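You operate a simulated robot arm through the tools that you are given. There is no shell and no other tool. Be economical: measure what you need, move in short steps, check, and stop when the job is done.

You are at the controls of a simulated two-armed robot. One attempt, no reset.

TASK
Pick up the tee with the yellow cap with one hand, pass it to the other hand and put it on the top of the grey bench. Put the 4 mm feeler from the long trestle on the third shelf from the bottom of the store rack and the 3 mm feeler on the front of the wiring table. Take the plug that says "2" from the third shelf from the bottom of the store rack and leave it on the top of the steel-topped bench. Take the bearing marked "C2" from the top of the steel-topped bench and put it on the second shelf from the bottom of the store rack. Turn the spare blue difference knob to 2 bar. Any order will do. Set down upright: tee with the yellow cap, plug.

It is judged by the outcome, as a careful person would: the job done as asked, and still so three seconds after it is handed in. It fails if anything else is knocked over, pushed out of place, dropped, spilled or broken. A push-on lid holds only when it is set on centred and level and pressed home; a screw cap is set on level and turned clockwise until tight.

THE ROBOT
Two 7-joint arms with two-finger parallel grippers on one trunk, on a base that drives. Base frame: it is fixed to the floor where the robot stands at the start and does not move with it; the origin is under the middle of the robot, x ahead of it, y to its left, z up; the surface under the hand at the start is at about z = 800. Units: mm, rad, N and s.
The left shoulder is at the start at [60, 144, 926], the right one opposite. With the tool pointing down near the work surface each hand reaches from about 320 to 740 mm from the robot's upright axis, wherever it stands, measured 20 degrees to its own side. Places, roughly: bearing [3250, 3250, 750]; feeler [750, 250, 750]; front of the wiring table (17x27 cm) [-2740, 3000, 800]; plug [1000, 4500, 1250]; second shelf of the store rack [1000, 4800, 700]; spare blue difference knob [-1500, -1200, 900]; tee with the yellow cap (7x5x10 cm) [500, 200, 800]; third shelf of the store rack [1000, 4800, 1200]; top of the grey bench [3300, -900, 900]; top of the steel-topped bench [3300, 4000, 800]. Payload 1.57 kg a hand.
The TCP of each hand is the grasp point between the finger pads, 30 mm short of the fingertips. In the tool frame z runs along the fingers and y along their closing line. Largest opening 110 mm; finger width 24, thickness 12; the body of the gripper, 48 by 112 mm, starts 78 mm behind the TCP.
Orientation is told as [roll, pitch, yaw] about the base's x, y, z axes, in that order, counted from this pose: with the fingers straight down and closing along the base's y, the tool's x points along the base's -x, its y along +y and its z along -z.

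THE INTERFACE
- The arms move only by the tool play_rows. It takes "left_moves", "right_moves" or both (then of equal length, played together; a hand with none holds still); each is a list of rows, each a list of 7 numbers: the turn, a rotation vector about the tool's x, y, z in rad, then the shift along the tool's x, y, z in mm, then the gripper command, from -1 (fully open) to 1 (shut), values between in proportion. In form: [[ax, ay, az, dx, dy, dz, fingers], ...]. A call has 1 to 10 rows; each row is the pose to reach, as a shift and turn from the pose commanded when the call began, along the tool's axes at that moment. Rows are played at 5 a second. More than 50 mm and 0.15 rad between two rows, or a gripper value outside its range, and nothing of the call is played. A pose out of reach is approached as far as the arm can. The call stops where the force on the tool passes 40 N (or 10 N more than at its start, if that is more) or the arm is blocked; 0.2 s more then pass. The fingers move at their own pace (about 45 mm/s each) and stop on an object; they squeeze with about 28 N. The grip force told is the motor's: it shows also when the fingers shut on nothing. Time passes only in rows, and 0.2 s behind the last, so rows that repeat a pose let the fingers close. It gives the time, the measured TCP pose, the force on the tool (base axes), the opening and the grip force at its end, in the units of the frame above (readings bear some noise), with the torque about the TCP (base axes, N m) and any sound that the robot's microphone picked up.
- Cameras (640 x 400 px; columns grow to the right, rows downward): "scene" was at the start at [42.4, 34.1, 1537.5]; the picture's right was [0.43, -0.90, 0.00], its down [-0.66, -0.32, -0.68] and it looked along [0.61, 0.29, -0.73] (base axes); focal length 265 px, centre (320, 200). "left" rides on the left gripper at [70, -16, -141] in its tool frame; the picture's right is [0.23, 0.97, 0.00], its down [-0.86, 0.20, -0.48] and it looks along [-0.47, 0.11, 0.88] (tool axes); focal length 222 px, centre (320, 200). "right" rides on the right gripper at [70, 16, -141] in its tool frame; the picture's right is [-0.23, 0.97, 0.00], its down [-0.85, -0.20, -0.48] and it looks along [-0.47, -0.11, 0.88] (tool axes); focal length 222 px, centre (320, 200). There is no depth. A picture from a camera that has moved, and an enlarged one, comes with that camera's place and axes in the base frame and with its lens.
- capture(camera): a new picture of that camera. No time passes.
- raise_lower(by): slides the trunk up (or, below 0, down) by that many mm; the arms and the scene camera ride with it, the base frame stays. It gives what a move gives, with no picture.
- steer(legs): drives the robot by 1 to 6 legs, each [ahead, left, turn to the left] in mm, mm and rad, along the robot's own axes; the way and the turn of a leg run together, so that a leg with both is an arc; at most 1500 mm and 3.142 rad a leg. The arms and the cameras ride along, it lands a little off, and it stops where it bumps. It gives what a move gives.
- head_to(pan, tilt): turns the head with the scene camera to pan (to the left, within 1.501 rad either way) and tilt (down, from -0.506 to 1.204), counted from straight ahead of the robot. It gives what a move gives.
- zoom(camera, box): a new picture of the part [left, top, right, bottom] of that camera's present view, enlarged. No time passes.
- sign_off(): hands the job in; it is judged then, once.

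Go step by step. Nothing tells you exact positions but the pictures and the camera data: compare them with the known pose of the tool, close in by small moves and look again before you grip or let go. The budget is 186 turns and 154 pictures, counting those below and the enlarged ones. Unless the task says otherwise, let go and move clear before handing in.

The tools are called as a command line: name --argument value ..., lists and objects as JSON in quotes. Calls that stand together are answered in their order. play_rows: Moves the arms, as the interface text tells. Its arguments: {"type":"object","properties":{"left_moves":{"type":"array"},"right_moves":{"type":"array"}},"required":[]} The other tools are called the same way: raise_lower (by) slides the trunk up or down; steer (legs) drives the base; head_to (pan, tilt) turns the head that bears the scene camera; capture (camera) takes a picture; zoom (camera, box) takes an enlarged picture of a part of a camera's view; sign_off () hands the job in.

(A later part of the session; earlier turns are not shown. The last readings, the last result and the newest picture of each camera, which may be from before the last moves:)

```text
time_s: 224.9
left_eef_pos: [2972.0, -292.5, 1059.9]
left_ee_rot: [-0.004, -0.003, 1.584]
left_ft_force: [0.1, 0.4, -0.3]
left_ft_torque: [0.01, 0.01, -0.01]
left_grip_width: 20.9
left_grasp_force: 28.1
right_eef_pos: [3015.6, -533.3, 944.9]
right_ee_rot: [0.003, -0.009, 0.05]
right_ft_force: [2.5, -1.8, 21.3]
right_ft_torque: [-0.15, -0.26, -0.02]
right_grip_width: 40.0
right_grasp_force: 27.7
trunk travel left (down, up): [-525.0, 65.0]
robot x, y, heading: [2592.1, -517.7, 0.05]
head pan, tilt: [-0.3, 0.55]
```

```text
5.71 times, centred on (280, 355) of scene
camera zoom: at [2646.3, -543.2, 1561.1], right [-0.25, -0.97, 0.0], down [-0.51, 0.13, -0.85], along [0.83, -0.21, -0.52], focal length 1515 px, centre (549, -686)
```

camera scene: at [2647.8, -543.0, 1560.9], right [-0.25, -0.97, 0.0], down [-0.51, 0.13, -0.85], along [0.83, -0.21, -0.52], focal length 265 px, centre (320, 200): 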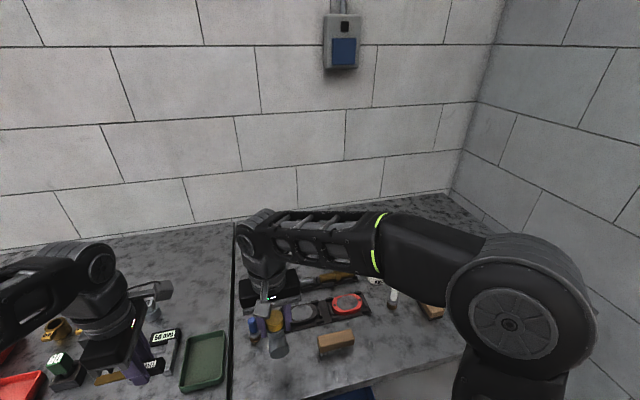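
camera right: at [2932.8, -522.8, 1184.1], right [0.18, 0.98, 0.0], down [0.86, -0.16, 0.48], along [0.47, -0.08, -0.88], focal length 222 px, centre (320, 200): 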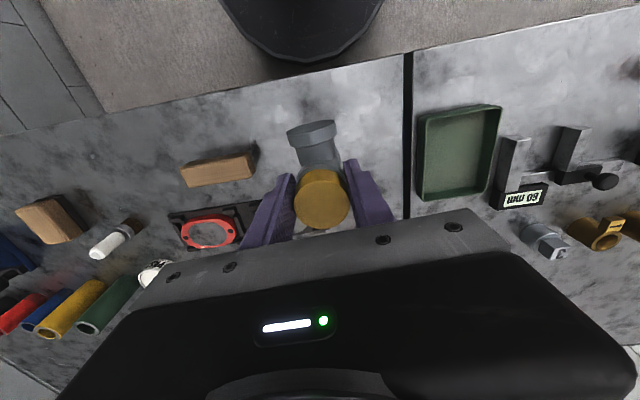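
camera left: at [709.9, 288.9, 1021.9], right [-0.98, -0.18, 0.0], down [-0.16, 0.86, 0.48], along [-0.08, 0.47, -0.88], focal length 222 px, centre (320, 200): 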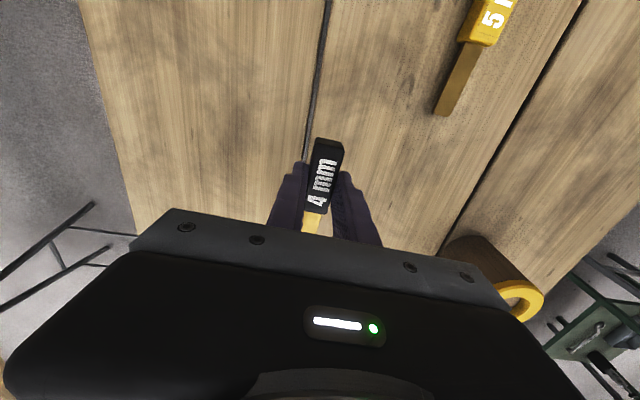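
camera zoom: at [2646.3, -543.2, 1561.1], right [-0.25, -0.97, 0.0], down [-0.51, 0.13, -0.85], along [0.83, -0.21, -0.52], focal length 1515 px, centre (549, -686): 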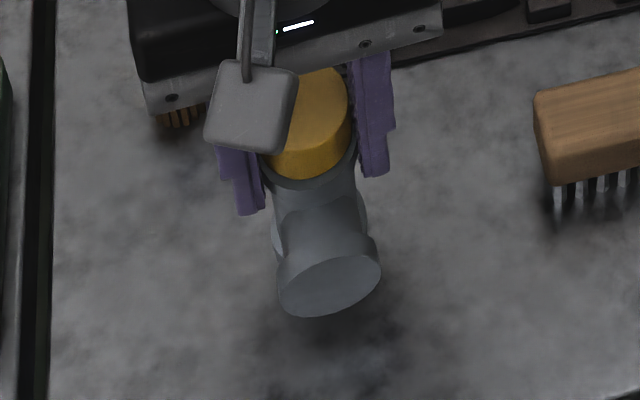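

It is standing on the bench (21 N). I ease off, open and rise.

play_rows --right_moves '[[0, 0, 0, 0, 0, -2, 1], [0, 0, 0, 0, 0, -2, 0.6], [0, 0, 0, 0, 0, -2, 0.2], [0, 0, 0, 0, 0, -2, -0.1], [0, 0, 0, 0, 0, -30, -0.1], [0, 0, 0, 0, 0, -70, -0.1], [0, 0, 0, 0, 0, -110, -0.1]]'

capture --camera "right"

```text
time_s: 226.5
left_eef_pos: [2972.9, -291.8, 1058.7]
left_ee_rot: [-0.003, -0.001, 1.585]
left_ft_force: [-0.4, 0.0, 0.2]
left_ft_torque: [-0.01, 0.01, 0.0]
left_grip_width: 21.0
left_grasp_force: 27.9
right_eef_pos: [3015.7, -533.4, 1054.1]
right_ee_rot: [0.001, -0.002, 0.053]
right_ft_force: [0.3, 0.8, 0.5]
right_ft_torque: [0.0, 0.01, 0.01]
right_grip_width: 60.6
right_grasp_force: 0.0
trunk travel left (down, up): [-525.0, 65.0]
robot x, y, heading: [2591.6, -519.2, 0.052]
head pan, tilt: [-0.3, 0.55]
```

```text
68 pictures are left
camera right: at [2942.7, -520.4, 1195.5], right [0.18, 0.98, 0.0], down [0.86, -0.15, 0.48], along [0.47, -0.08, -0.88], focal length 222 px, centre (320, 200)
```

right: 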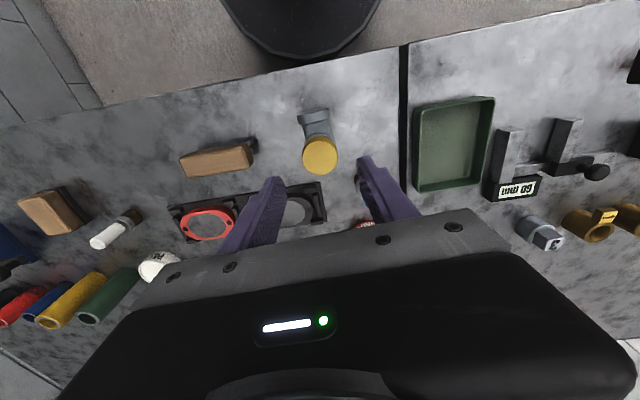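

The tee stands upright on the grey bench. Next I drive along the aisle to the steel-topped bench for bearing C2.

steer --legs '[[-60, 0, -0.05], [0, 1450, 0], [0, 1450, 0], [0, 600, 0]]'

head_to --pan 0.3 --tilt 0.5

capture --camera "scene"

```text
time_s: 243.9
left_eef_pos: [2929.2, 3147.2, 1059.3]
left_ee_rot: [-0.003, -0.003, 1.533]
left_ft_force: [0.7, 0.3, 0.3]
left_ft_torque: [0.01, 0.01, 0.0]
left_grip_width: 20.9
left_grasp_force: 27.6
right_eef_pos: [2961.2, 2905.9, 1054.1]
right_ee_rot: [0.0, -0.003, 0.002]
right_ft_force: [-0.3, -0.1, -0.3]
right_ft_torque: [-0.01, -0.01, 0.0]
right_grip_width: 60.6
right_grasp_force: 0.0
trunk travel left (down, up): [-525.0, 65.0]
robot x, y, heading: [2536.0, 2941.3, 0.0]
head pan, tilt: [-0.3, 0.55]
```

```text
time_s: 244.9
left_eef_pos: [2929.7, 3147.5, 1059.8]
left_ee_rot: [-0.004, -0.002, 1.535]
left_ft_force: [0.2, 0.6, -1.4]
left_ft_torque: [0.0, -0.02, 0.0]
left_grip_width: 20.9
left_grasp_force: 27.9
right_eef_pos: [2961.2, 2905.6, 1054.0]
right_ee_rot: [0.003, -0.004, 0.002]
right_ft_force: [0.8, 0.1, 0.6]
right_ft_torque: [-0.04, -0.04, 0.0]
right_grip_width: 60.3
right_grasp_force: 0.1
trunk travel left (down, up): [-525.0, 65.0]
robot x, y, heading: [2535.5, 2940.7, 0.006]
head pan, tilt: [0.3, 0.499]
```

```text
67 pictures are left
camera scene: at [2594.0, 2967.0, 1565.5], right [0.3, -0.96, 0.0], down [-0.46, -0.14, -0.88], along [0.84, 0.26, -0.48], focal length 265 px, centre (320, 200)
```

scene: 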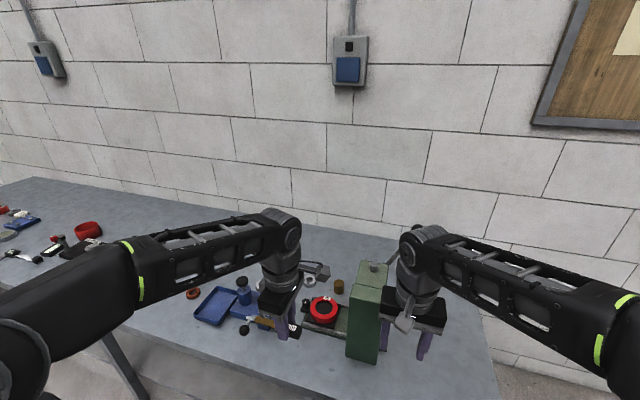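

The bench has a green press, a blue tray and rings. I look closer for the bearing marked C2.

zoom --camera "scene" --box '[170, 240, 410, 390]'

capture --camera "left"

capture --camera "right"

```text
2.67 times, centred on (290, 315) of scene
camera zoom: at [2594.0, 2967.0, 1565.5], right [0.3, -0.96, 0.0], down [-0.46, -0.14, -0.88], along [0.84, 0.26, -0.48], focal length 707 px, centre (400, -107)
```

zoom: 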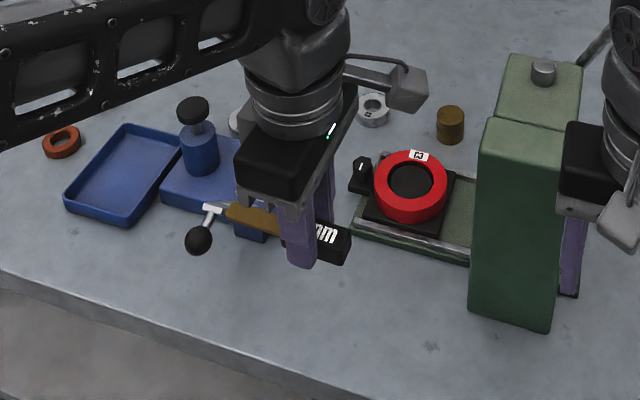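

```text
65 pictures are left
camera left: at [2943.4, 3079.4, 1200.7], right [-0.98, -0.19, 0.0], down [-0.17, 0.86, 0.48], along [-0.09, 0.47, -0.88], focal length 222 px, centre (320, 200)
```

left: 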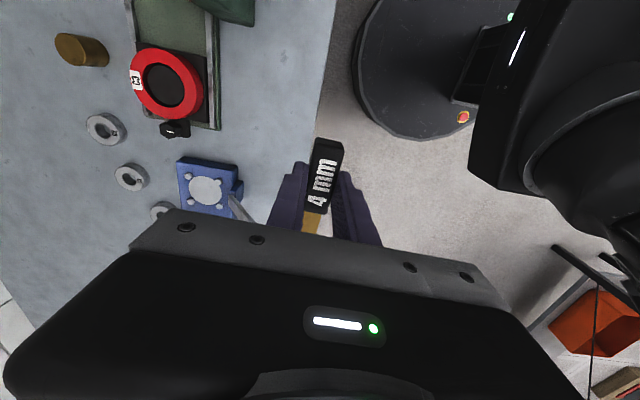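

```text
64 pictures are left
camera right: at [2889.2, 2921.1, 1195.2], right [0.23, 0.97, 0.0], down [0.85, -0.2, 0.48], along [0.47, -0.11, -0.88], focal length 222 px, centre (320, 200)
```

right: 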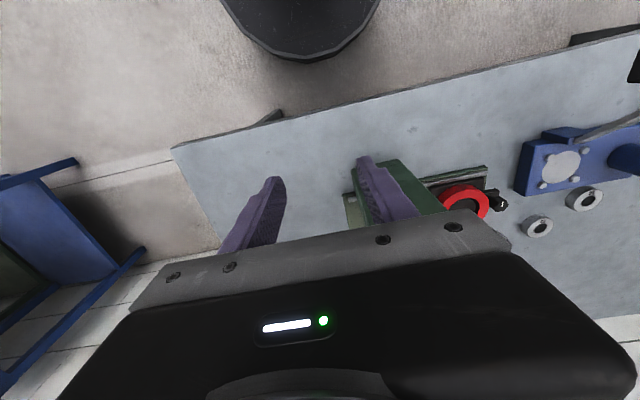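

Three small bearings lie beyond the blue fixture. I zoom on their marks.

zoom --camera "left" --box '[70, 95, 190, 225]'

```text
3.08 times, centred on (130, 160) of left
camera zoom: at [2943.4, 3079.4, 1200.7], right [-0.98, -0.19, 0.0], down [-0.17, 0.86, 0.48], along [-0.09, 0.47, -0.88], focal length 684 px, centre (905, 323)
```

zoom: 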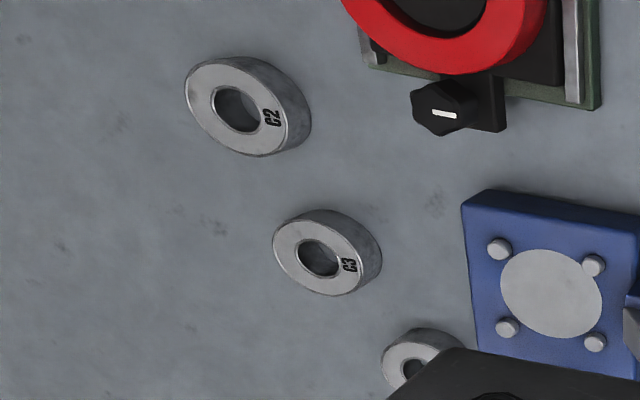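

C2 is the one nearest the red ring, about (3297,3226,800). I shift left, then closer, so the right hand can reach it.

steer --legs '[[0, 405, 0], [80, 0, 0]]'

play_rows --right_moves '[[0, 0, 0, -40, -10, 10, -0.3], [0, 0, 0, -80, -20, 20, -0.5], [0, 0, 0, -120, -30, 35, -0.6], [0, 0, 0, -155, -45, 50, -0.6], [0, 0, 0, -190, -60, 70, -0.6]]'

capture --camera "right"

```text
time_s: 248.1
left_eef_pos: [3009.8, 3545.8, 1058.5]
left_ee_rot: [-0.001, 0.0, 1.533]
left_ft_force: [1.1, 0.4, -1.0]
left_ft_torque: [-0.03, 0.08, 0.0]
left_grip_width: 20.8
left_grasp_force: 28.4
right_eef_pos: [3042.1, 3304.2, 1052.3]
right_ee_rot: [0.003, -0.005, 0.0]
right_ft_force: [1.6, -0.4, -0.5]
right_ft_torque: [0.01, 0.05, 0.01]
right_grip_width: 60.7
right_grasp_force: 0.2
trunk travel left (down, up): [-525.0, 65.0]
robot x, y, heading: [2613.9, 3337.3, -0.001]
head pan, tilt: [0.3, 0.499]
```

```text
time_s: 249.3
left_eef_pos: [3010.1, 3545.8, 1059.2]
left_ee_rot: [-0.002, -0.002, 1.532]
left_ft_force: [0.2, -0.3, -1.6]
left_ft_torque: [0.02, 0.03, 0.0]
left_grip_width: 21.2
left_grasp_force: 27.9
right_eef_pos: [3231.2, 3243.5, 982.1]
right_ee_rot: [-0.001, -0.002, -0.001]
right_ft_force: [0.6, 0.6, -0.6]
right_ft_torque: [0.03, 0.01, 0.01]
right_grip_width: 87.8
right_grasp_force: 0.1
trunk travel left (down, up): [-525.0, 65.0]
robot x, y, heading: [2613.3, 3341.3, -0.005]
head pan, tilt: [0.3, 0.499]
```

```text
62 pictures are left
camera right: at [3158.7, 3258.7, 1124.5], right [0.23, 0.97, 0.0], down [0.85, -0.2, 0.48], along [0.47, -0.11, -0.88], focal length 222 px, centre (320, 200)
```

right: 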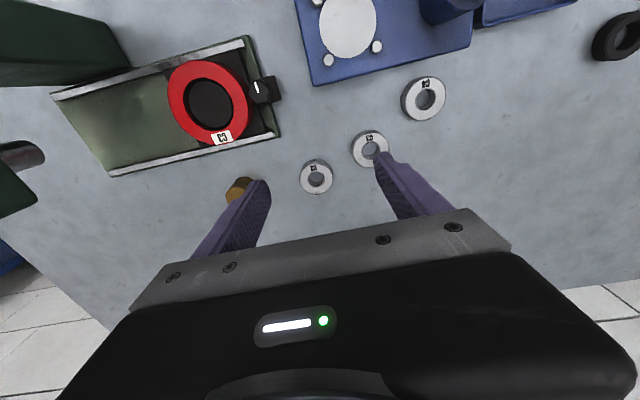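

C2 is at (3291,3221). I go over it and descend partway.

play_rows --right_moves '[[0, 0, 0, -20, -8, 20, -0.4], [0, 0, 0, -40, -16, 45, -0.2], [0, 0, 0, -60, -22, 75, -0.2], [0, 0, 0, -60, -22, 105, -0.2], [0, 0, 0, -60, -22, 125, -0.2]]'

capture --camera "right"

```text
time_s: 250.5
left_eef_pos: [3008.4, 3546.5, 1058.5]
left_ee_rot: [-0.003, -0.001, 1.532]
left_ft_force: [0.5, 0.3, -0.7]
left_ft_torque: [0.01, 0.02, 0.02]
left_grip_width: 21.1
left_grasp_force: 28.1
right_eef_pos: [3292.0, 3222.3, 858.6]
right_ee_rot: [0.001, -0.003, -0.001]
right_ft_force: [0.5, 0.5, 0.3]
right_ft_torque: [0.0, -0.01, 0.01]
right_grip_width: 66.1
right_grasp_force: 0.0
trunk travel left (down, up): [-525.0, 65.0]
robot x, y, heading: [2615.5, 3340.5, 0.001]
head pan, tilt: [0.3, 0.499]
```

```text
61 pictures are left
camera right: at [3220.6, 3237.8, 999.7], right [0.23, 0.97, 0.0], down [0.85, -0.2, 0.48], along [0.47, -0.11, -0.88], focal length 222 px, centre (320, 200)
```

right: 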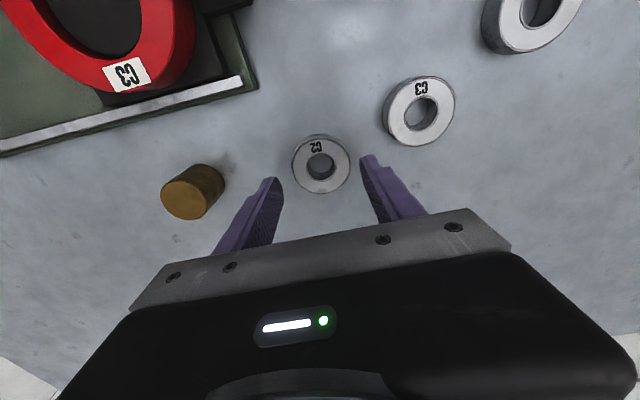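

C2 confirmed between the fingers. I go down until the fingertips touch the bench.

play_rows --right_moves '[[0, 0, 0, 0, 0, 10, -0.2], [0, 0, 0, 0, 0, 18, -0.2], [0, 0, 0, 0, 0, 23, -0.2], [0, 0, 0, 0, 0, 27, -0.2], [0, 0, 0, 0, 0, 31, -0.2], [0, 0, 0, 0, 0, 35, -0.2], [0, 0, 0, 0, 0, 39, -0.2], [0, 0, 0, 0, 0, 43, -0.2]]'

```text
time_s: 252.1
left_eef_pos: [3006.9, 3546.1, 1060.8]
left_ee_rot: [-0.005, -0.001, 1.532]
left_ft_force: [-0.2, -0.6, -0.4]
left_ft_torque: [0.0, 0.0, -0.01]
left_grip_width: 21.0
left_grasp_force: 27.7
right_eef_pos: [3290.4, 3223.0, 830.0]
right_ee_rot: [0.001, -0.014, -0.002]
right_ft_force: [-13.3, 0.3, 19.8]
right_ft_torque: [-0.7, 0.61, -0.63]
right_grip_width: 66.3
right_grasp_force: 0.5
trunk travel left (down, up): [-525.0, 65.0]
robot x, y, heading: [2615.0, 3338.0, 0.002]
head pan, tilt: [0.3, 0.499]
stopped in row 7 (right hand): the force on the tool passed its limit at 44 N (the readings are from after the stop); the commanded pose is now the measured one
```

The bench top is at 800. I ease up 2 mm and close on the bearing.

play_rows --right_moves '[[0, 0, 0, -1, 0, -3, -0.2], [0, 0, 0, -1, 0, -3, 0.1], [0, 0, 0, -1, 0, -3, 0.5], [0, 0, 0, -1, 0, -3, 1], [0, 0, 0, -1, 0, -3, 1], [0, 0, 0, -1, 0, -3, 1], [0, 0, 0, -1, 0, -8, 1], [0, 0, 0, -1, 0, -16, 1], [0, 0, 0, -1, 0, -30, 1]]'

capture --camera "right"

```text
time_s: 254.1
left_eef_pos: [3008.7, 3547.0, 1058.9]
left_ee_rot: [-0.005, -0.001, 1.534]
left_ft_force: [0.4, 0.5, -1.1]
left_ft_torque: [-0.01, -0.03, 0.0]
left_grip_width: 21.0
left_grasp_force: 28.0
right_eef_pos: [3294.0, 3222.3, 856.5]
right_ee_rot: [0.0, -0.013, 0.001]
right_ft_force: [-0.2, -0.5, -0.9]
right_ft_torque: [0.03, 0.03, 0.0]
right_grip_width: 44.7
right_grasp_force: 28.2
trunk travel left (down, up): [-525.0, 65.0]
robot x, y, heading: [2612.0, 3337.6, -0.003]
head pan, tilt: [0.3, 0.499]
```

```text
60 pictures are left
camera right: at [3221.3, 3237.4, 997.3], right [0.23, 0.97, 0.0], down [0.85, -0.2, 0.49], along [0.48, -0.11, -0.87], focal length 222 px, centre (320, 200)
```

right: 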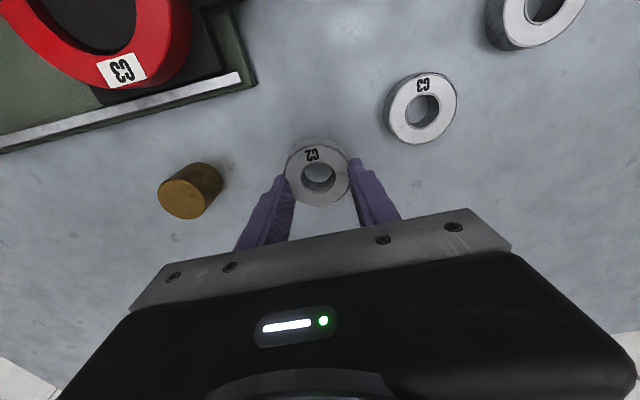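

The bearing sits ~10 mm toward the robot in the pads. I set it down and regrip centred.

play_rows --right_moves '[[0, 0, 0, 0, 0, 15, 1], [0, 0, 0, 0, 0, 25.5, 1], [0, 0, 0, 0, 0, 25.5, 0.5], [0, 0, 0, 0, 0, 25.5, -0.1], [0, 0, 0, 5, 0, 25.5, -0.1], [0, 0.012, 0, 11, 0, 25.5, -0.1], [0, 0.012, 0, 11, 0, 26, 0.3], [0, 0.012, 0, 11, 0, 26, 1], [0, 0.012, 0, 11, 0, 26, 1], [0, 0.012, 0, 11, 0, 26, 1]]'

play_rows --right_moves '[[0, 0, 0, 0, 0, 0, 1], [0, 0, 0, 0, 0, -5, 1], [0, 0, 0, 0, 0, -15, 1], [0, 0, 0, 0, 0, -30, 1], [0, 0, 0, 0, 0, -60, 1]]'

capture --camera "right"

```text
time_s: 256.3
left_eef_pos: [3008.8, 3546.2, 1059.6]
left_ee_rot: [-0.005, -0.002, 1.533]
left_ft_force: [0.0, 0.4, -0.1]
left_ft_torque: [-0.02, -0.01, 0.01]
left_grip_width: 21.0
left_grasp_force: 27.8
right_eef_pos: [3284.8, 3222.7, 830.6]
right_ee_rot: [0.002, -0.001, 0.0]
right_ft_force: [0.2, -0.7, 3.4]
right_ft_torque: [-0.05, -0.01, -0.01]
right_grip_width: 44.5
right_grasp_force: 27.8
trunk travel left (down, up): [-525.0, 65.0]
robot x, y, heading: [2615.3, 3340.5, -0.004]
head pan, tilt: [0.3, 0.499]
```

```text
time_s: 257.5
left_eef_pos: [3009.1, 3547.2, 1059.7]
left_ee_rot: [-0.004, -0.001, 1.532]
left_ft_force: [-0.2, -0.3, -0.3]
left_ft_torque: [0.0, -0.01, 0.0]
left_grip_width: 21.1
left_grasp_force: 28.0
right_eef_pos: [3282.4, 3222.5, 890.5]
right_ee_rot: [0.001, 0.001, 0.0]
right_ft_force: [-0.5, -0.5, -1.1]
right_ft_torque: [-0.02, 0.02, 0.0]
right_grip_width: 44.5
right_grasp_force: 27.9
trunk travel left (down, up): [-525.0, 65.0]
robot x, y, heading: [2615.8, 3337.6, 0.004]
head pan, tilt: [0.3, 0.499]
```

```text
59 pictures are left
camera right: at [3210.9, 3238.2, 1032.8], right [0.23, 0.97, 0.0], down [0.85, -0.2, 0.48], along [0.47, -0.11, -0.88], focal length 222 px, centre (320, 200)
```

right: 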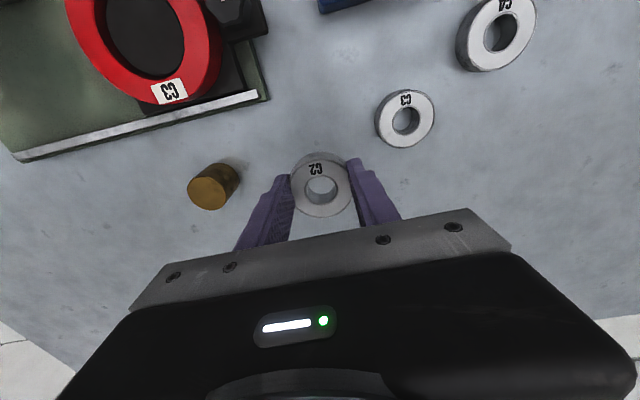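

Bearing C2 is held, centred. I draw the hand back and up, back away and turn toward the rack.

play_rows --right_moves '[[0, 0, 0, 10, 0, -35, 1], [0, 0, 0, 30, 0, -70, 1], [0, 0, 0, 60, 0, -100, 1], [0, 0, 0, 95, 0, -125, 1], [0, 0, 0, 135, 0, -145, 1], [0, 0, 0, 175, 0, -160, 1], [0, 0, 0, 215, 0, -160, 1], [0, 0, 0, 247, -10, -160, 1]]'

steer --legs '[[-450, 0, 0], [0, 0, 1.5708], [0, 0, 1.2]]'

head_to --pan 0.0 --tilt 0.35

capture --camera "scene"

```text
time_s: 259.3
left_eef_pos: [3008.8, 3545.3, 1059.6]
left_ee_rot: [-0.004, -0.003, 1.531]
left_ft_force: [-1.1, -0.1, -0.7]
left_ft_torque: [0.01, -0.01, 0.02]
left_grip_width: 20.9
left_grasp_force: 28.2
right_eef_pos: [3037.1, 3211.8, 1050.1]
right_ee_rot: [0.002, -0.001, 0.001]
right_ft_force: [0.9, -1.3, -0.8]
right_ft_torque: [0.01, -0.01, -0.02]
right_grip_width: 44.6
right_grasp_force: 27.7
trunk travel left (down, up): [-525.0, 65.0]
robot x, y, heading: [2612.0, 3340.1, -0.006]
head pan, tilt: [0.3, 0.499]
```

```text
time_s: 268.8
left_eef_pos: [1733.9, 3269.8, 1059.6]
left_ee_rot: [-0.004, 0.0, -1.941]
left_ft_force: [0.4, 0.7, -1.2]
left_ft_torque: [-0.01, 0.01, 0.01]
left_grip_width: 21.3
left_grasp_force: 27.5
right_eef_pos: [1813.6, 3595.4, 1049.1]
right_ee_rot: [0.001, -0.001, 2.81]
right_ft_force: [0.1, 0.4, -0.3]
right_ft_torque: [0.0, 0.01, 0.02]
right_grip_width: 44.5
right_grasp_force: 28.1
trunk travel left (down, up): [-525.0, 65.0]
robot x, y, heading: [2172.3, 3337.5, 2.812]
head pan, tilt: [0.3, 0.499]
```

```text
time_s: 269.6
left_eef_pos: [1731.8, 3269.9, 1059.3]
left_ee_rot: [-0.005, -0.002, -1.941]
left_ft_force: [0.6, 0.1, -0.2]
left_ft_torque: [-0.02, 0.01, 0.0]
left_grip_width: 21.1
left_grasp_force: 28.2
right_eef_pos: [1812.8, 3594.5, 1049.2]
right_ee_rot: [0.001, -0.001, 2.811]
right_ft_force: [-0.3, 0.2, -1.6]
right_ft_torque: [0.01, 0.0, -0.03]
right_grip_width: 44.2
right_grasp_force: 28.7
trunk travel left (down, up): [-525.0, 65.0]
robot x, y, heading: [2171.9, 3331.9, 2.813]
head pan, tilt: [0.0, 0.351]
```

```text
58 pictures are left
camera scene: at [2112.9, 3357.3, 1579.1], right [0.33, 0.95, 0.0], down [0.33, -0.11, -0.94], along [-0.89, 0.31, -0.34], focal length 265 px, centre (320, 200)
```

scene: 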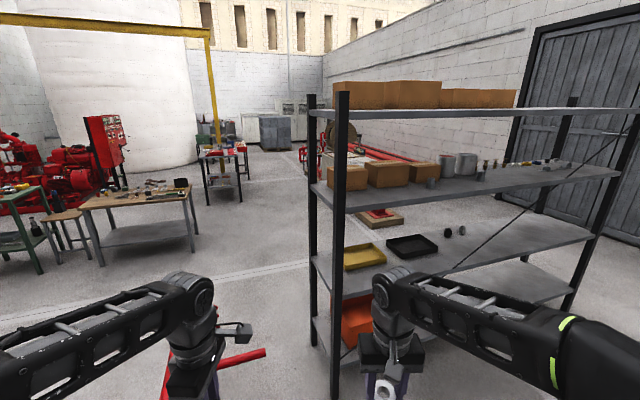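

The rack's long side faces +x: second shelf holds trays, third shelf boxes, canisters and small parts. I drive in front of it at a distance for a look.

steer --legs '[[0, 0, 0.33], [0, -1200, 0], [350, 0, 0]]'

head_to --pan 0.0 --tilt 0.45

capture --camera "scene"

```text
time_s: 278.6
left_eef_pos: [1437.4, 4338.0, 1060.4]
left_ee_rot: [-0.002, -0.001, -1.63]
left_ft_force: [0.2, -0.1, 0.1]
left_ft_torque: [0.0, -0.02, 0.0]
left_grip_width: 21.0
left_grasp_force: 27.4
right_eef_pos: [1413.5, 4672.6, 1049.0]
right_ee_rot: [0.002, 0.001, 3.119]
right_ft_force: [-0.4, -1.0, -0.8]
right_ft_torque: [0.01, -0.02, 0.02]
right_grip_width: 44.5
right_grasp_force: 28.3
trunk travel left (down, up): [-525.0, 65.0]
robot x, y, heading: [1836.6, 4535.0, 3.116]
head pan, tilt: [0.0, 0.351]
```

```text
time_s: 279.3
left_eef_pos: [1438.8, 4338.0, 1059.4]
left_ee_rot: [-0.003, -0.003, -1.632]
left_ft_force: [-1.2, 0.8, -1.2]
left_ft_torque: [0.05, -0.02, -0.01]
left_grip_width: 20.8
left_grasp_force: 28.5
right_eef_pos: [1414.7, 4674.1, 1049.9]
right_ee_rot: [0.002, -0.002, 3.117]
right_ft_force: [0.9, 0.5, -1.0]
right_ft_torque: [-0.01, -0.02, -0.01]
right_grip_width: 44.4
right_grasp_force: 28.6
trunk travel left (down, up): [-525.0, 65.0]
robot x, y, heading: [1838.4, 4536.4, 3.116]
head pan, tilt: [0.0, 0.45]
```

```text
57 pictures are left
camera scene: at [1775.0, 4538.0, 1570.0], right [0.02, 1.0, 0.0], down [0.43, -0.01, -0.9], along [-0.9, 0.02, -0.43], focal length 265 px, centre (320, 200)
```

scene: 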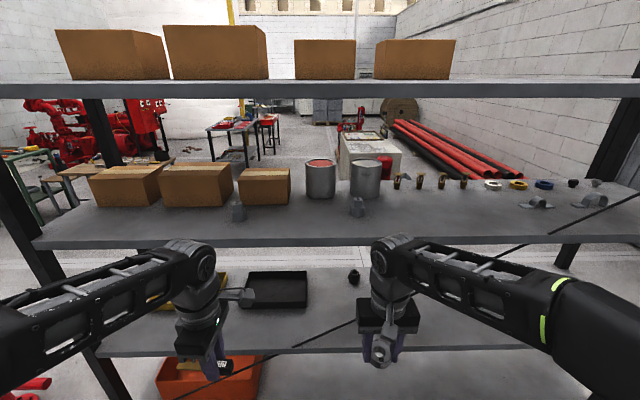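

I see shelf 3's front edge at about x=1182, z≈1165, a thin brace wire crossing the front on the right. I zoom on the small parts on shelf 3.

zoom --camera "scene" --box '[220, 155, 420, 255]'

zoom --camera "scene" --box '[380, 150, 640, 290]'

```text
3.20 times, centred on (320, 205) of scene
camera zoom: at [1775.0, 4538.0, 1570.0], right [0.02, 1.0, 0.0], down [0.43, -0.01, -0.9], along [-0.9, 0.02, -0.43], focal length 848 px, centre (320, 184)
```

zoom: 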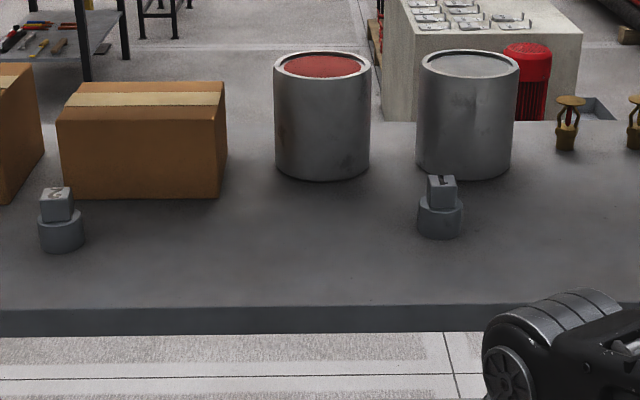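

```text
2.46 times, centred on (510, 220) of scene
camera zoom: at [1775.0, 4538.0, 1570.0], right [0.02, 1.0, 0.0], down [0.43, -0.01, -0.9], along [-0.9, 0.02, -0.43], focal length 652 px, centre (-148, 151)
```

zoom: 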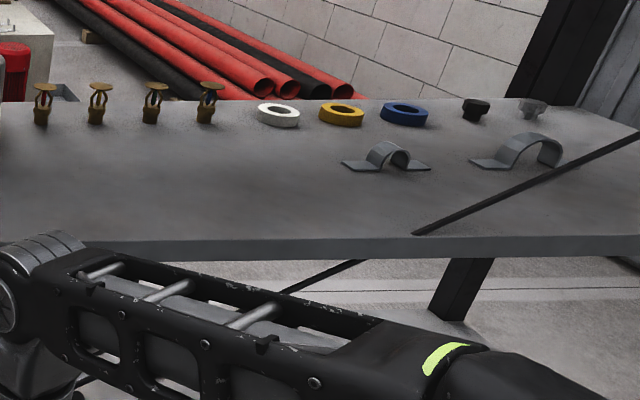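

Plug "2" is at about (1070,4308) on shelf 3, plug "1" at 4672. Free spot for the feeler: about (1095,4480). I raise trunk and both hands above shelf 3's level before driving in.

raise_lower --by 64

play_rows --left_moves '[[0, 0, 0, 8, 10, -26, 1], [0, 0, 0, 16, 20, -52, 1], [0, 0, 0, 24, 30, -78, 1], [0, 0, 0, 32, 35, -104, 1], [0, 0, 0, 40, 38, -125, 1], [0, 0, 0, 40, 38, -130, 1]]' --right_moves '[[0, 0, 0, 14, 0, -28, 1], [0, 0, 0, 28, 0, -56, 1], [0, 0, 0, 42, 0, -84, 1], [0, 0, 0, 54, 0, -112, 1], [0, 0, 0, 62, 0, -135, 1], [0, 0, 0, 62, 0, -140, 1]]'

```text
time_s: 280.3
left_eef_pos: [1438.7, 4338.6, 1123.3]
left_ee_rot: [-0.003, -0.001, -1.632]
left_ft_force: [-0.8, -0.1, 0.1]
left_ft_torque: [-0.01, 0.0, -0.02]
left_grip_width: 21.3
left_grasp_force: 28.7
right_eef_pos: [1415.0, 4672.0, 1112.3]
right_ee_rot: [0.0, -0.003, 3.121]
right_ft_force: [-0.3, 0.4, -1.2]
right_ft_torque: [-0.02, 0.01, -0.04]
right_grip_width: 44.5
right_grasp_force: 28.0
trunk travel left (down, up): [-589.0, 1.0]
robot x, y, heading: [1837.3, 4534.4, 3.119]
head pan, tilt: [0.0, 0.45]
```

```text
time_s: 281.7
left_eef_pos: [1456.5, 4386.0, 1192.0]
left_ee_rot: [-0.007, -0.001, -1.634]
left_ft_force: [0.4, 0.3, -1.5]
left_ft_torque: [-0.02, -0.01, 0.0]
left_grip_width: 21.0
left_grasp_force: 27.8
left hand out of reach, approached as far as the arm can: row 2, 3, 4, 5, 6
right_eef_pos: [1450.6, 4674.2, 1175.2]
right_ee_rot: [0.005, -0.006, 3.119]
right_ft_force: [-0.5, -0.5, -1.4]
right_ft_torque: [-0.03, 0.02, 0.03]
right_grip_width: 44.5
right_grasp_force: 28.1
right hand out of reach, approached as far as the arm can: row 3, 4, 5, 6
trunk travel left (down, up): [-589.0, 1.0]
robot x, y, heading: [1832.7, 4535.5, 3.12]
head pan, tilt: [0.0, 0.45]
```

Pointing straight down the hands only reach ~1190. I tilt the left hand forward about the feeler's own axis to gain height.

play_rows --left_moves '[[0.13, 0, 0, 0, 0, 0, 1], [0.26, 0, 0, 0, 0, -5, 1], [0.39, 0, 0, 0, 0, -15, 1], [0.52, 0, 0, 0, 0, -30, 1], [0.65, 0, 0, 0, 0, -45, 1], [0.65, 0, 0, 0, 0, -65, 1], [0.65, 0, 0, 0, 0, -75, 1]]' --right_moves '[[0, -0.13, 0, 0, 0, 0, 1], [0, -0.26, 0, 0, 0, -5, 1], [0, -0.39, 0, 0, 0, -15, 1], [0, -0.52, 0, 0, 0, -30, 1], [0, -0.65, 0, 0, 0, -45, 1], [0, -0.65, 0, 0, 0, -65, 1], [0, -0.65, 0, 0, 0, -85, 1]]'

capture --camera "scene"

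```text
time_s: 283.3
left_eef_pos: [1456.9, 4384.4, 1263.8]
left_ee_rot: [-0.654, -0.002, -1.632]
left_ft_force: [0.3, 0.4, -0.2]
left_ft_torque: [-0.03, -0.03, 0.03]
left_grip_width: 21.0
left_grasp_force: 27.7
right_eef_pos: [1448.5, 4674.8, 1259.2]
right_ee_rot: [0.001, -0.653, 3.117]
right_ft_force: [-0.9, 0.8, -0.7]
right_ft_torque: [-0.02, -0.02, 0.02]
right_grip_width: 44.3
right_grasp_force: 28.2
trunk travel left (down, up): [-589.0, 1.0]
robot x, y, heading: [1836.2, 4538.7, 3.117]
head pan, tilt: [0.0, 0.45]
```

```text
54 pictures are left
camera scene: at [1775.8, 4538.0, 1633.9], right [0.02, 1.0, 0.0], down [0.43, -0.01, -0.9], along [-0.9, 0.02, -0.43], focal length 265 px, centre (320, 200)
```

scene: 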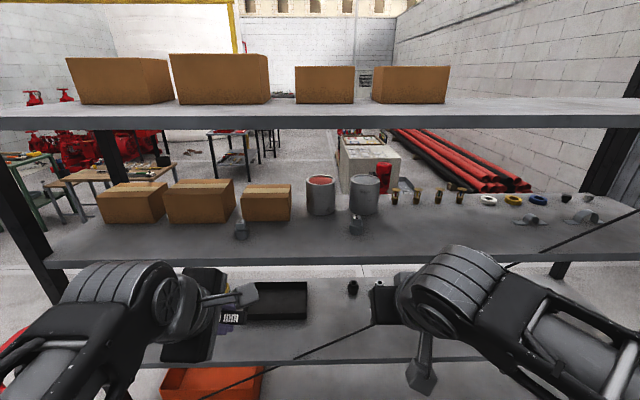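

Both hands are now above shelf 3's level (1173). I drive in so the left hand is over the free strip.

steer --legs '[[0, -96, 0.02], [335, 0, 0]]'

capture --camera "left"

capture --camera "scene"

```text
time_s: 286.3
left_eef_pos: [1122.1, 4476.0, 1264.0]
left_ee_rot: [-0.654, -0.002, -1.613]
left_ft_force: [0.4, -0.2, 0.1]
left_ft_torque: [0.0, 0.0, -0.03]
left_grip_width: 21.2
left_grasp_force: 28.5
right_eef_pos: [1108.0, 4765.7, 1259.8]
right_ee_rot: [0.003, -0.652, 3.137]
right_ft_force: [-0.5, 0.4, -0.2]
right_ft_torque: [0.03, -0.04, 0.0]
right_grip_width: 44.4
right_grasp_force: 27.7
trunk travel left (down, up): [-589.0, 1.0]
robot x, y, heading: [1499.0, 4636.0, 3.136]
head pan, tilt: [0.0, 0.45]
```

```text
53 pictures are left
camera left: at [1197.4, 4545.3, 1385.3], right [0.78, 0.19, -0.59], down [0.41, -0.87, 0.26], along [-0.47, -0.45, -0.76], focal length 222 px, centre (320, 200)
```

left: 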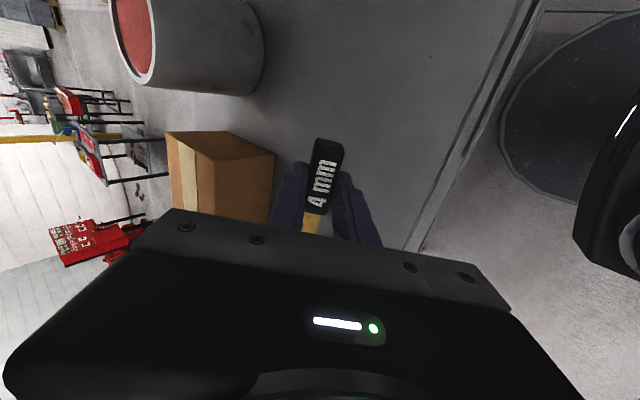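

```text
52 pictures are left
camera scene: at [1437.8, 4636.7, 1633.9], right [0.0, 1.0, 0.0], down [0.44, 0.0, -0.9], along [-0.9, 0.0, -0.44], focal length 265 px, centre (320, 200)
```

scene: 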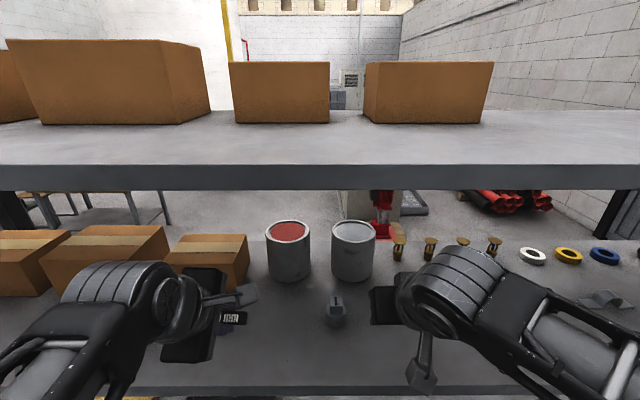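

The strip beneath is free. I lower toward the shelf while reducing the tilt.

play_rows --left_moves '[[-0.1, 0, 0, 0, 5, 12, 1], [-0.2, 0, 0, 0, 10, 24, 1], [-0.3, 0, 0, 0, 15, 36, 1], [-0.4, 0, 0, 0, 21, 46, 1], [-0.4, 0, 0, 0, 21, 46, 1]]'

capture --camera "left"

```text
time_s: 287.5
left_eef_pos: [1111.7, 4475.4, 1213.6]
left_ee_rot: [-0.253, -0.003, -1.615]
left_ft_force: [-0.6, -0.5, -0.8]
left_ft_torque: [0.01, 0.01, 0.0]
left_grip_width: 20.8
left_grasp_force: 27.6
right_eef_pos: [1110.8, 4766.8, 1260.7]
right_ee_rot: [0.001, -0.652, 3.137]
right_ft_force: [-0.3, -0.6, -0.6]
right_ft_torque: [0.0, -0.02, -0.02]
right_grip_width: 44.4
right_grasp_force: 27.7
trunk travel left (down, up): [-589.0, 1.0]
robot x, y, heading: [1503.9, 4634.3, 3.142]
head pan, tilt: [0.0, 0.45]
```

```text
51 pictures are left
camera left: at [1133.8, 4547.1, 1355.1], right [0.95, 0.19, -0.24], down [0.28, -0.87, 0.42], along [-0.13, -0.46, -0.88], focal length 222 px, centre (320, 200)
```

left: 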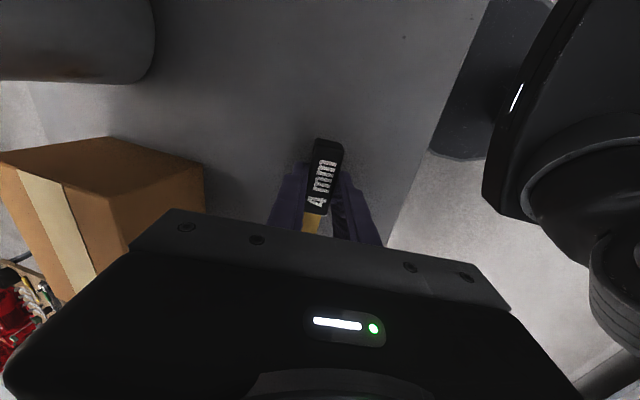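

Nearly level. I lower to touch.

play_rows --left_moves '[[-0.06, 0, 0, 0, 0.7, 3, 1], [-0.12, 0, 0, 0, 1.2, 5, 1], [-0.18, 0, 0, 0, 1.7, 7, 1], [-0.18, 0, 0, 0, 2.2, 9, 1], [-0.18, 0, 0, 0, 2.7, 11, 1], [-0.18, 0, 0, 0, 3.2, 13, 1]]'

```text
time_s: 288.9
left_eef_pos: [1109.9, 4477.1, 1200.9]
left_ee_rot: [-0.074, -0.001, -1.612]
left_ft_force: [-1.2, -2.3, 6.7]
left_ft_torque: [-0.05, -0.07, -0.06]
left_grip_width: 20.8
left_grasp_force: 28.1
right_eef_pos: [1108.6, 4766.2, 1260.4]
right_ee_rot: [0.002, -0.651, 3.139]
right_ft_force: [-1.1, -0.1, -1.2]
right_ft_torque: [0.0, -0.01, -0.04]
right_grip_width: 44.5
right_grasp_force: 28.3
trunk travel left (down, up): [-589.0, 1.0]
robot x, y, heading: [1501.0, 4640.8, 3.136]
head pan, tilt: [0.0, 0.45]
```

Touching the shelf (top ≈1170), nearly flat. I open and lift away.

play_rows --left_moves '[[0, 0, 0, 0, 0, 0, 0.7], [0, 0, 0, 0, 0, 0, 0.4], [0, 0, 0, 0, 0, -1, 0.2], [0.06, 0, 0, 0, 0, -12, 0.2], [0.19, 0, 0, 0, 0, -25, 0.2], [0.32, 0, 0, 0, 0, -40, 0.2], [0.45, 0, 0, 0, 0, -55, 0], [0.58, 0, 0, 0, 0, -70, -0.2]]'

capture --camera "left"

```text
time_s: 290.7
left_eef_pos: [1116.7, 4478.0, 1271.4]
left_ee_rot: [-0.656, -0.001, -1.614]
left_ft_force: [-0.7, -1.2, -0.2]
left_ft_torque: [0.0, 0.02, 0.0]
left_grip_width: 65.9
left_grasp_force: 0.0
right_eef_pos: [1110.2, 4766.8, 1259.2]
right_ee_rot: [0.001, -0.654, 3.135]
right_ft_force: [-0.6, -0.1, -0.7]
right_ft_torque: [-0.01, -0.01, -0.01]
right_grip_width: 44.4
right_grasp_force: 27.9
trunk travel left (down, up): [-589.0, 1.0]
robot x, y, heading: [1504.0, 4638.4, 3.139]
head pan, tilt: [0.0, 0.45]
```

```text
50 pictures are left
camera left: at [1193.5, 4545.7, 1393.2], right [0.78, 0.19, -0.59], down [0.41, -0.87, 0.26], along [-0.47, -0.45, -0.76], focal length 222 px, centre (320, 200)
```

left: 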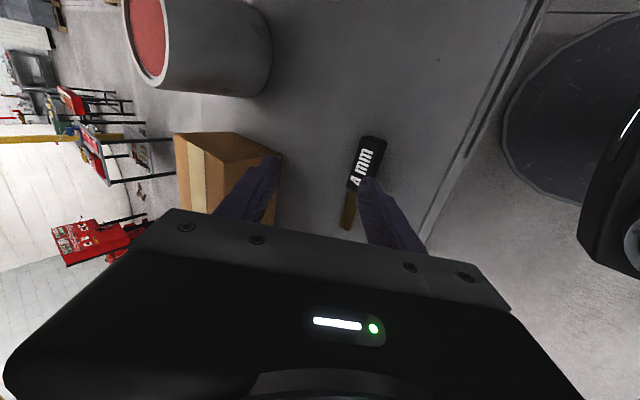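

The 4 mm feeler lies flat on shelf 3. I turn the left hand about its finger axis so it closes sideways, for plug 2.

play_rows --left_moves '[[0, 0, 0.15, 0, 0, 0, -0.2], [0, 0, 0.3, 0, 0, 0, -0.2], [0, 0, 0.45, 0, 0, 0, -0.2], [0, 0, 0.6, 0, 0, 0, -0.2], [0, 0, 0.75, 0, 0, 0, -0.2], [0, 0, 0.9, 0, 0, 0, -0.2], [0, 0, 1.05, 0, 0, 0, -0.2], [0, 0, 1.2, 0, 0, 0, -0.2], [0, 0, 1.35, 0, 0, 0, -0.2], [0, 0, 1.5, 0, 0, 0, -0.2]]'

steer --legs '[[-80, 0, 0], [0, 170, 0], [85, 0, 0]]'

capture --camera "left"

capture --camera "scene"

```text
time_s: 292.9
left_eef_pos: [1116.0, 4475.4, 1270.0]
left_ee_rot: [-0.05, -0.652, -3.1]
left_ft_force: [0.3, 0.1, 0.0]
left_ft_torque: [-0.02, -0.01, -0.02]
left_grip_width: 66.1
left_grasp_force: 0.1
right_eef_pos: [1108.2, 4766.5, 1260.3]
right_ee_rot: [0.002, -0.651, 3.135]
right_ft_force: [0.2, -0.4, -0.7]
right_ft_torque: [0.05, -0.04, -0.02]
right_grip_width: 44.4
right_grasp_force: 27.7
trunk travel left (down, up): [-589.0, 1.0]
robot x, y, heading: [1501.0, 4639.8, 3.139]
head pan, tilt: [0.0, 0.45]
```

```text
time_s: 295.7
left_eef_pos: [1110.0, 4303.9, 1269.8]
left_ee_rot: [-0.05, -0.651, -3.094]
left_ft_force: [-0.3, -0.8, 0.5]
left_ft_torque: [-0.01, 0.02, -0.01]
left_grip_width: 65.8
left_grasp_force: 0.0
right_eef_pos: [1102.9, 4593.6, 1259.8]
right_ee_rot: [0.003, -0.648, 3.138]
right_ft_force: [0.0, 0.8, -0.9]
right_ft_torque: [0.0, -0.06, 0.0]
right_grip_width: 44.5
right_grasp_force: 28.0
trunk travel left (down, up): [-589.0, 1.0]
robot x, y, heading: [1499.3, 4460.3, 3.143]
head pan, tilt: [0.0, 0.45]
```

```text
49 pictures are left
camera left: at [1252.2, 4320.8, 1340.9], right [0.2, -0.96, -0.18], down [-0.39, -0.24, 0.89], along [-0.9, -0.11, -0.42], focal length 222 px, centre (320, 200)
```

left: 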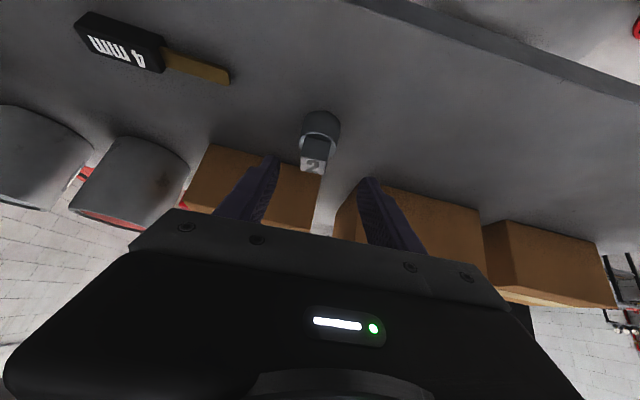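

```text
48 pictures are left
camera scene: at [1432.9, 4464.6, 1633.9], right [0.0, 1.0, 0.0], down [0.44, 0.0, -0.9], along [-0.9, 0.0, -0.44], focal length 265 px, centre (320, 200)
```

scene: 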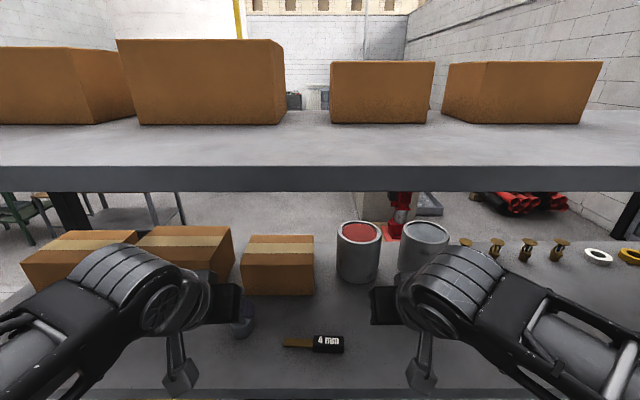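

Plug 2 is at (1077,4313). I move the tilted fingers around it and close.

play_rows --left_moves '[[0, 0, 0.03, 5, -4, 16, -0.2], [0, 0, 0.06, 10, -8, 32, -0.2], [0, 0, 0.06, 15, -9, 48, -0.2], [0, 0, 0.06, 20.6, -9, 62, -0.2], [0, 0, 0.06, 20.6, -9, 62, -0.2]]'

capture --camera "left"

```text
time_s: 296.9
left_eef_pos: [1091.3, 4316.4, 1209.5]
left_ee_rot: [-0.005, -0.653, 3.114]
left_ft_force: [0.4, 0.5, -0.2]
left_ft_torque: [0.01, 0.01, 0.03]
left_grip_width: 66.1
left_grasp_force: 0.0
right_eef_pos: [1104.2, 4592.9, 1259.1]
right_ee_rot: [0.001, -0.651, 3.14]
right_ft_force: [-0.5, 0.5, -1.4]
right_ft_torque: [-0.01, -0.04, -0.03]
right_grip_width: 44.4
right_grasp_force: 27.5
trunk travel left (down, up): [-589.0, 1.0]
robot x, y, heading: [1494.9, 4459.7, 3.143]
head pan, tilt: [0.0, 0.45]
```

```text
47 pictures are left
camera left: at [1233.2, 4328.7, 1279.2], right [0.15, -0.98, -0.14], down [-0.39, -0.19, 0.9], along [-0.91, -0.08, -0.41], focal length 222 px, centre (320, 200)
```

left: 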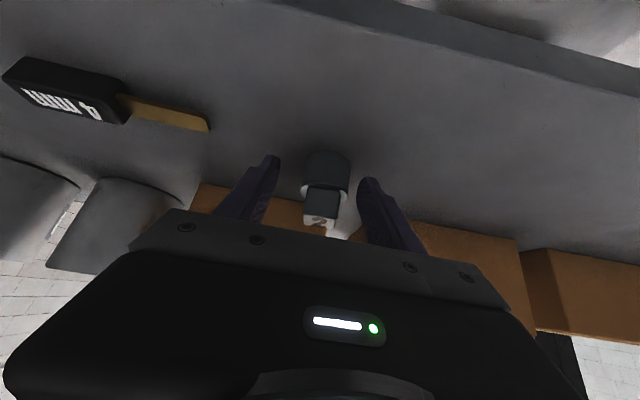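

The plug stands between the fingers; I advance 9 mm and close.

play_rows --left_moves '[[0, 0, 0, -7, 0, 5.5, -0.2], [0, 0, 0, -7, 0, 5.5, 0], [0, 0, 0, -7, 0, 5.5, 0.2], [0, 0, 0, -7, 0, 5.5, 0.5], [0, 0, 0, -7, 0, 5.5, 1], [0, 0, 0, -7, 0, 5.5, 1], [0, 0, 0, -7, 0, 5.5, 1]]'

play_rows --left_moves '[[0, 0, 0, -3, 0, -4, 1], [0, 0, 0, -9, 0, -12, 1], [0, 0, 0, -20, 0, -26, 1], [0, 0, 0, -31, 0, -40, 1], [0, 0, 0, -42, 0, -55, 1]]'

capture --camera "left"

```text
time_s: 298.5
left_eef_pos: [1082.5, 4315.7, 1209.5]
left_ee_rot: [-0.004, -0.652, 3.114]
left_ft_force: [-0.7, -0.8, 0.7]
left_ft_torque: [-0.13, 0.06, 0.0]
left_grip_width: 39.2
left_grasp_force: 28.2
right_eef_pos: [1104.7, 4592.8, 1260.3]
right_ee_rot: [0.002, -0.65, 3.141]
right_ft_force: [-0.2, -0.5, -1.3]
right_ft_torque: [0.04, 0.01, 0.01]
right_grip_width: 44.3
right_grasp_force: 28.4
trunk travel left (down, up): [-589.0, 1.0]
robot x, y, heading: [1495.1, 4462.4, 3.139]
head pan, tilt: [0.0, 0.45]
```

```text
time_s: 299.7
left_eef_pos: [1082.7, 4313.9, 1278.0]
left_ee_rot: [-0.004, -0.652, 3.112]
left_ft_force: [-0.4, 1.0, -4.4]
left_ft_torque: [0.02, 0.01, -0.01]
left_grip_width: 39.4
left_grasp_force: 28.0
right_eef_pos: [1104.5, 4592.8, 1260.1]
right_ee_rot: [0.001, -0.651, 3.142]
right_ft_force: [0.2, 0.4, -0.5]
right_ft_torque: [0.02, -0.02, -0.01]
right_grip_width: 44.5
right_grasp_force: 28.4
trunk travel left (down, up): [-589.0, 1.0]
robot x, y, heading: [1498.8, 4465.9, 3.143]
head pan, tilt: [0.0, 0.45]
```

```text
46 pictures are left
camera left: at [1224.9, 4327.6, 1348.9], right [0.15, -0.98, -0.14], down [-0.4, -0.19, 0.9], along [-0.91, -0.08, -0.41], focal length 222 px, centre (320, 200)
```

left: 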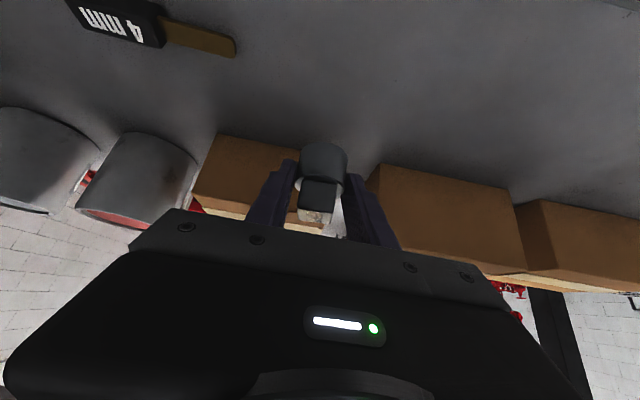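

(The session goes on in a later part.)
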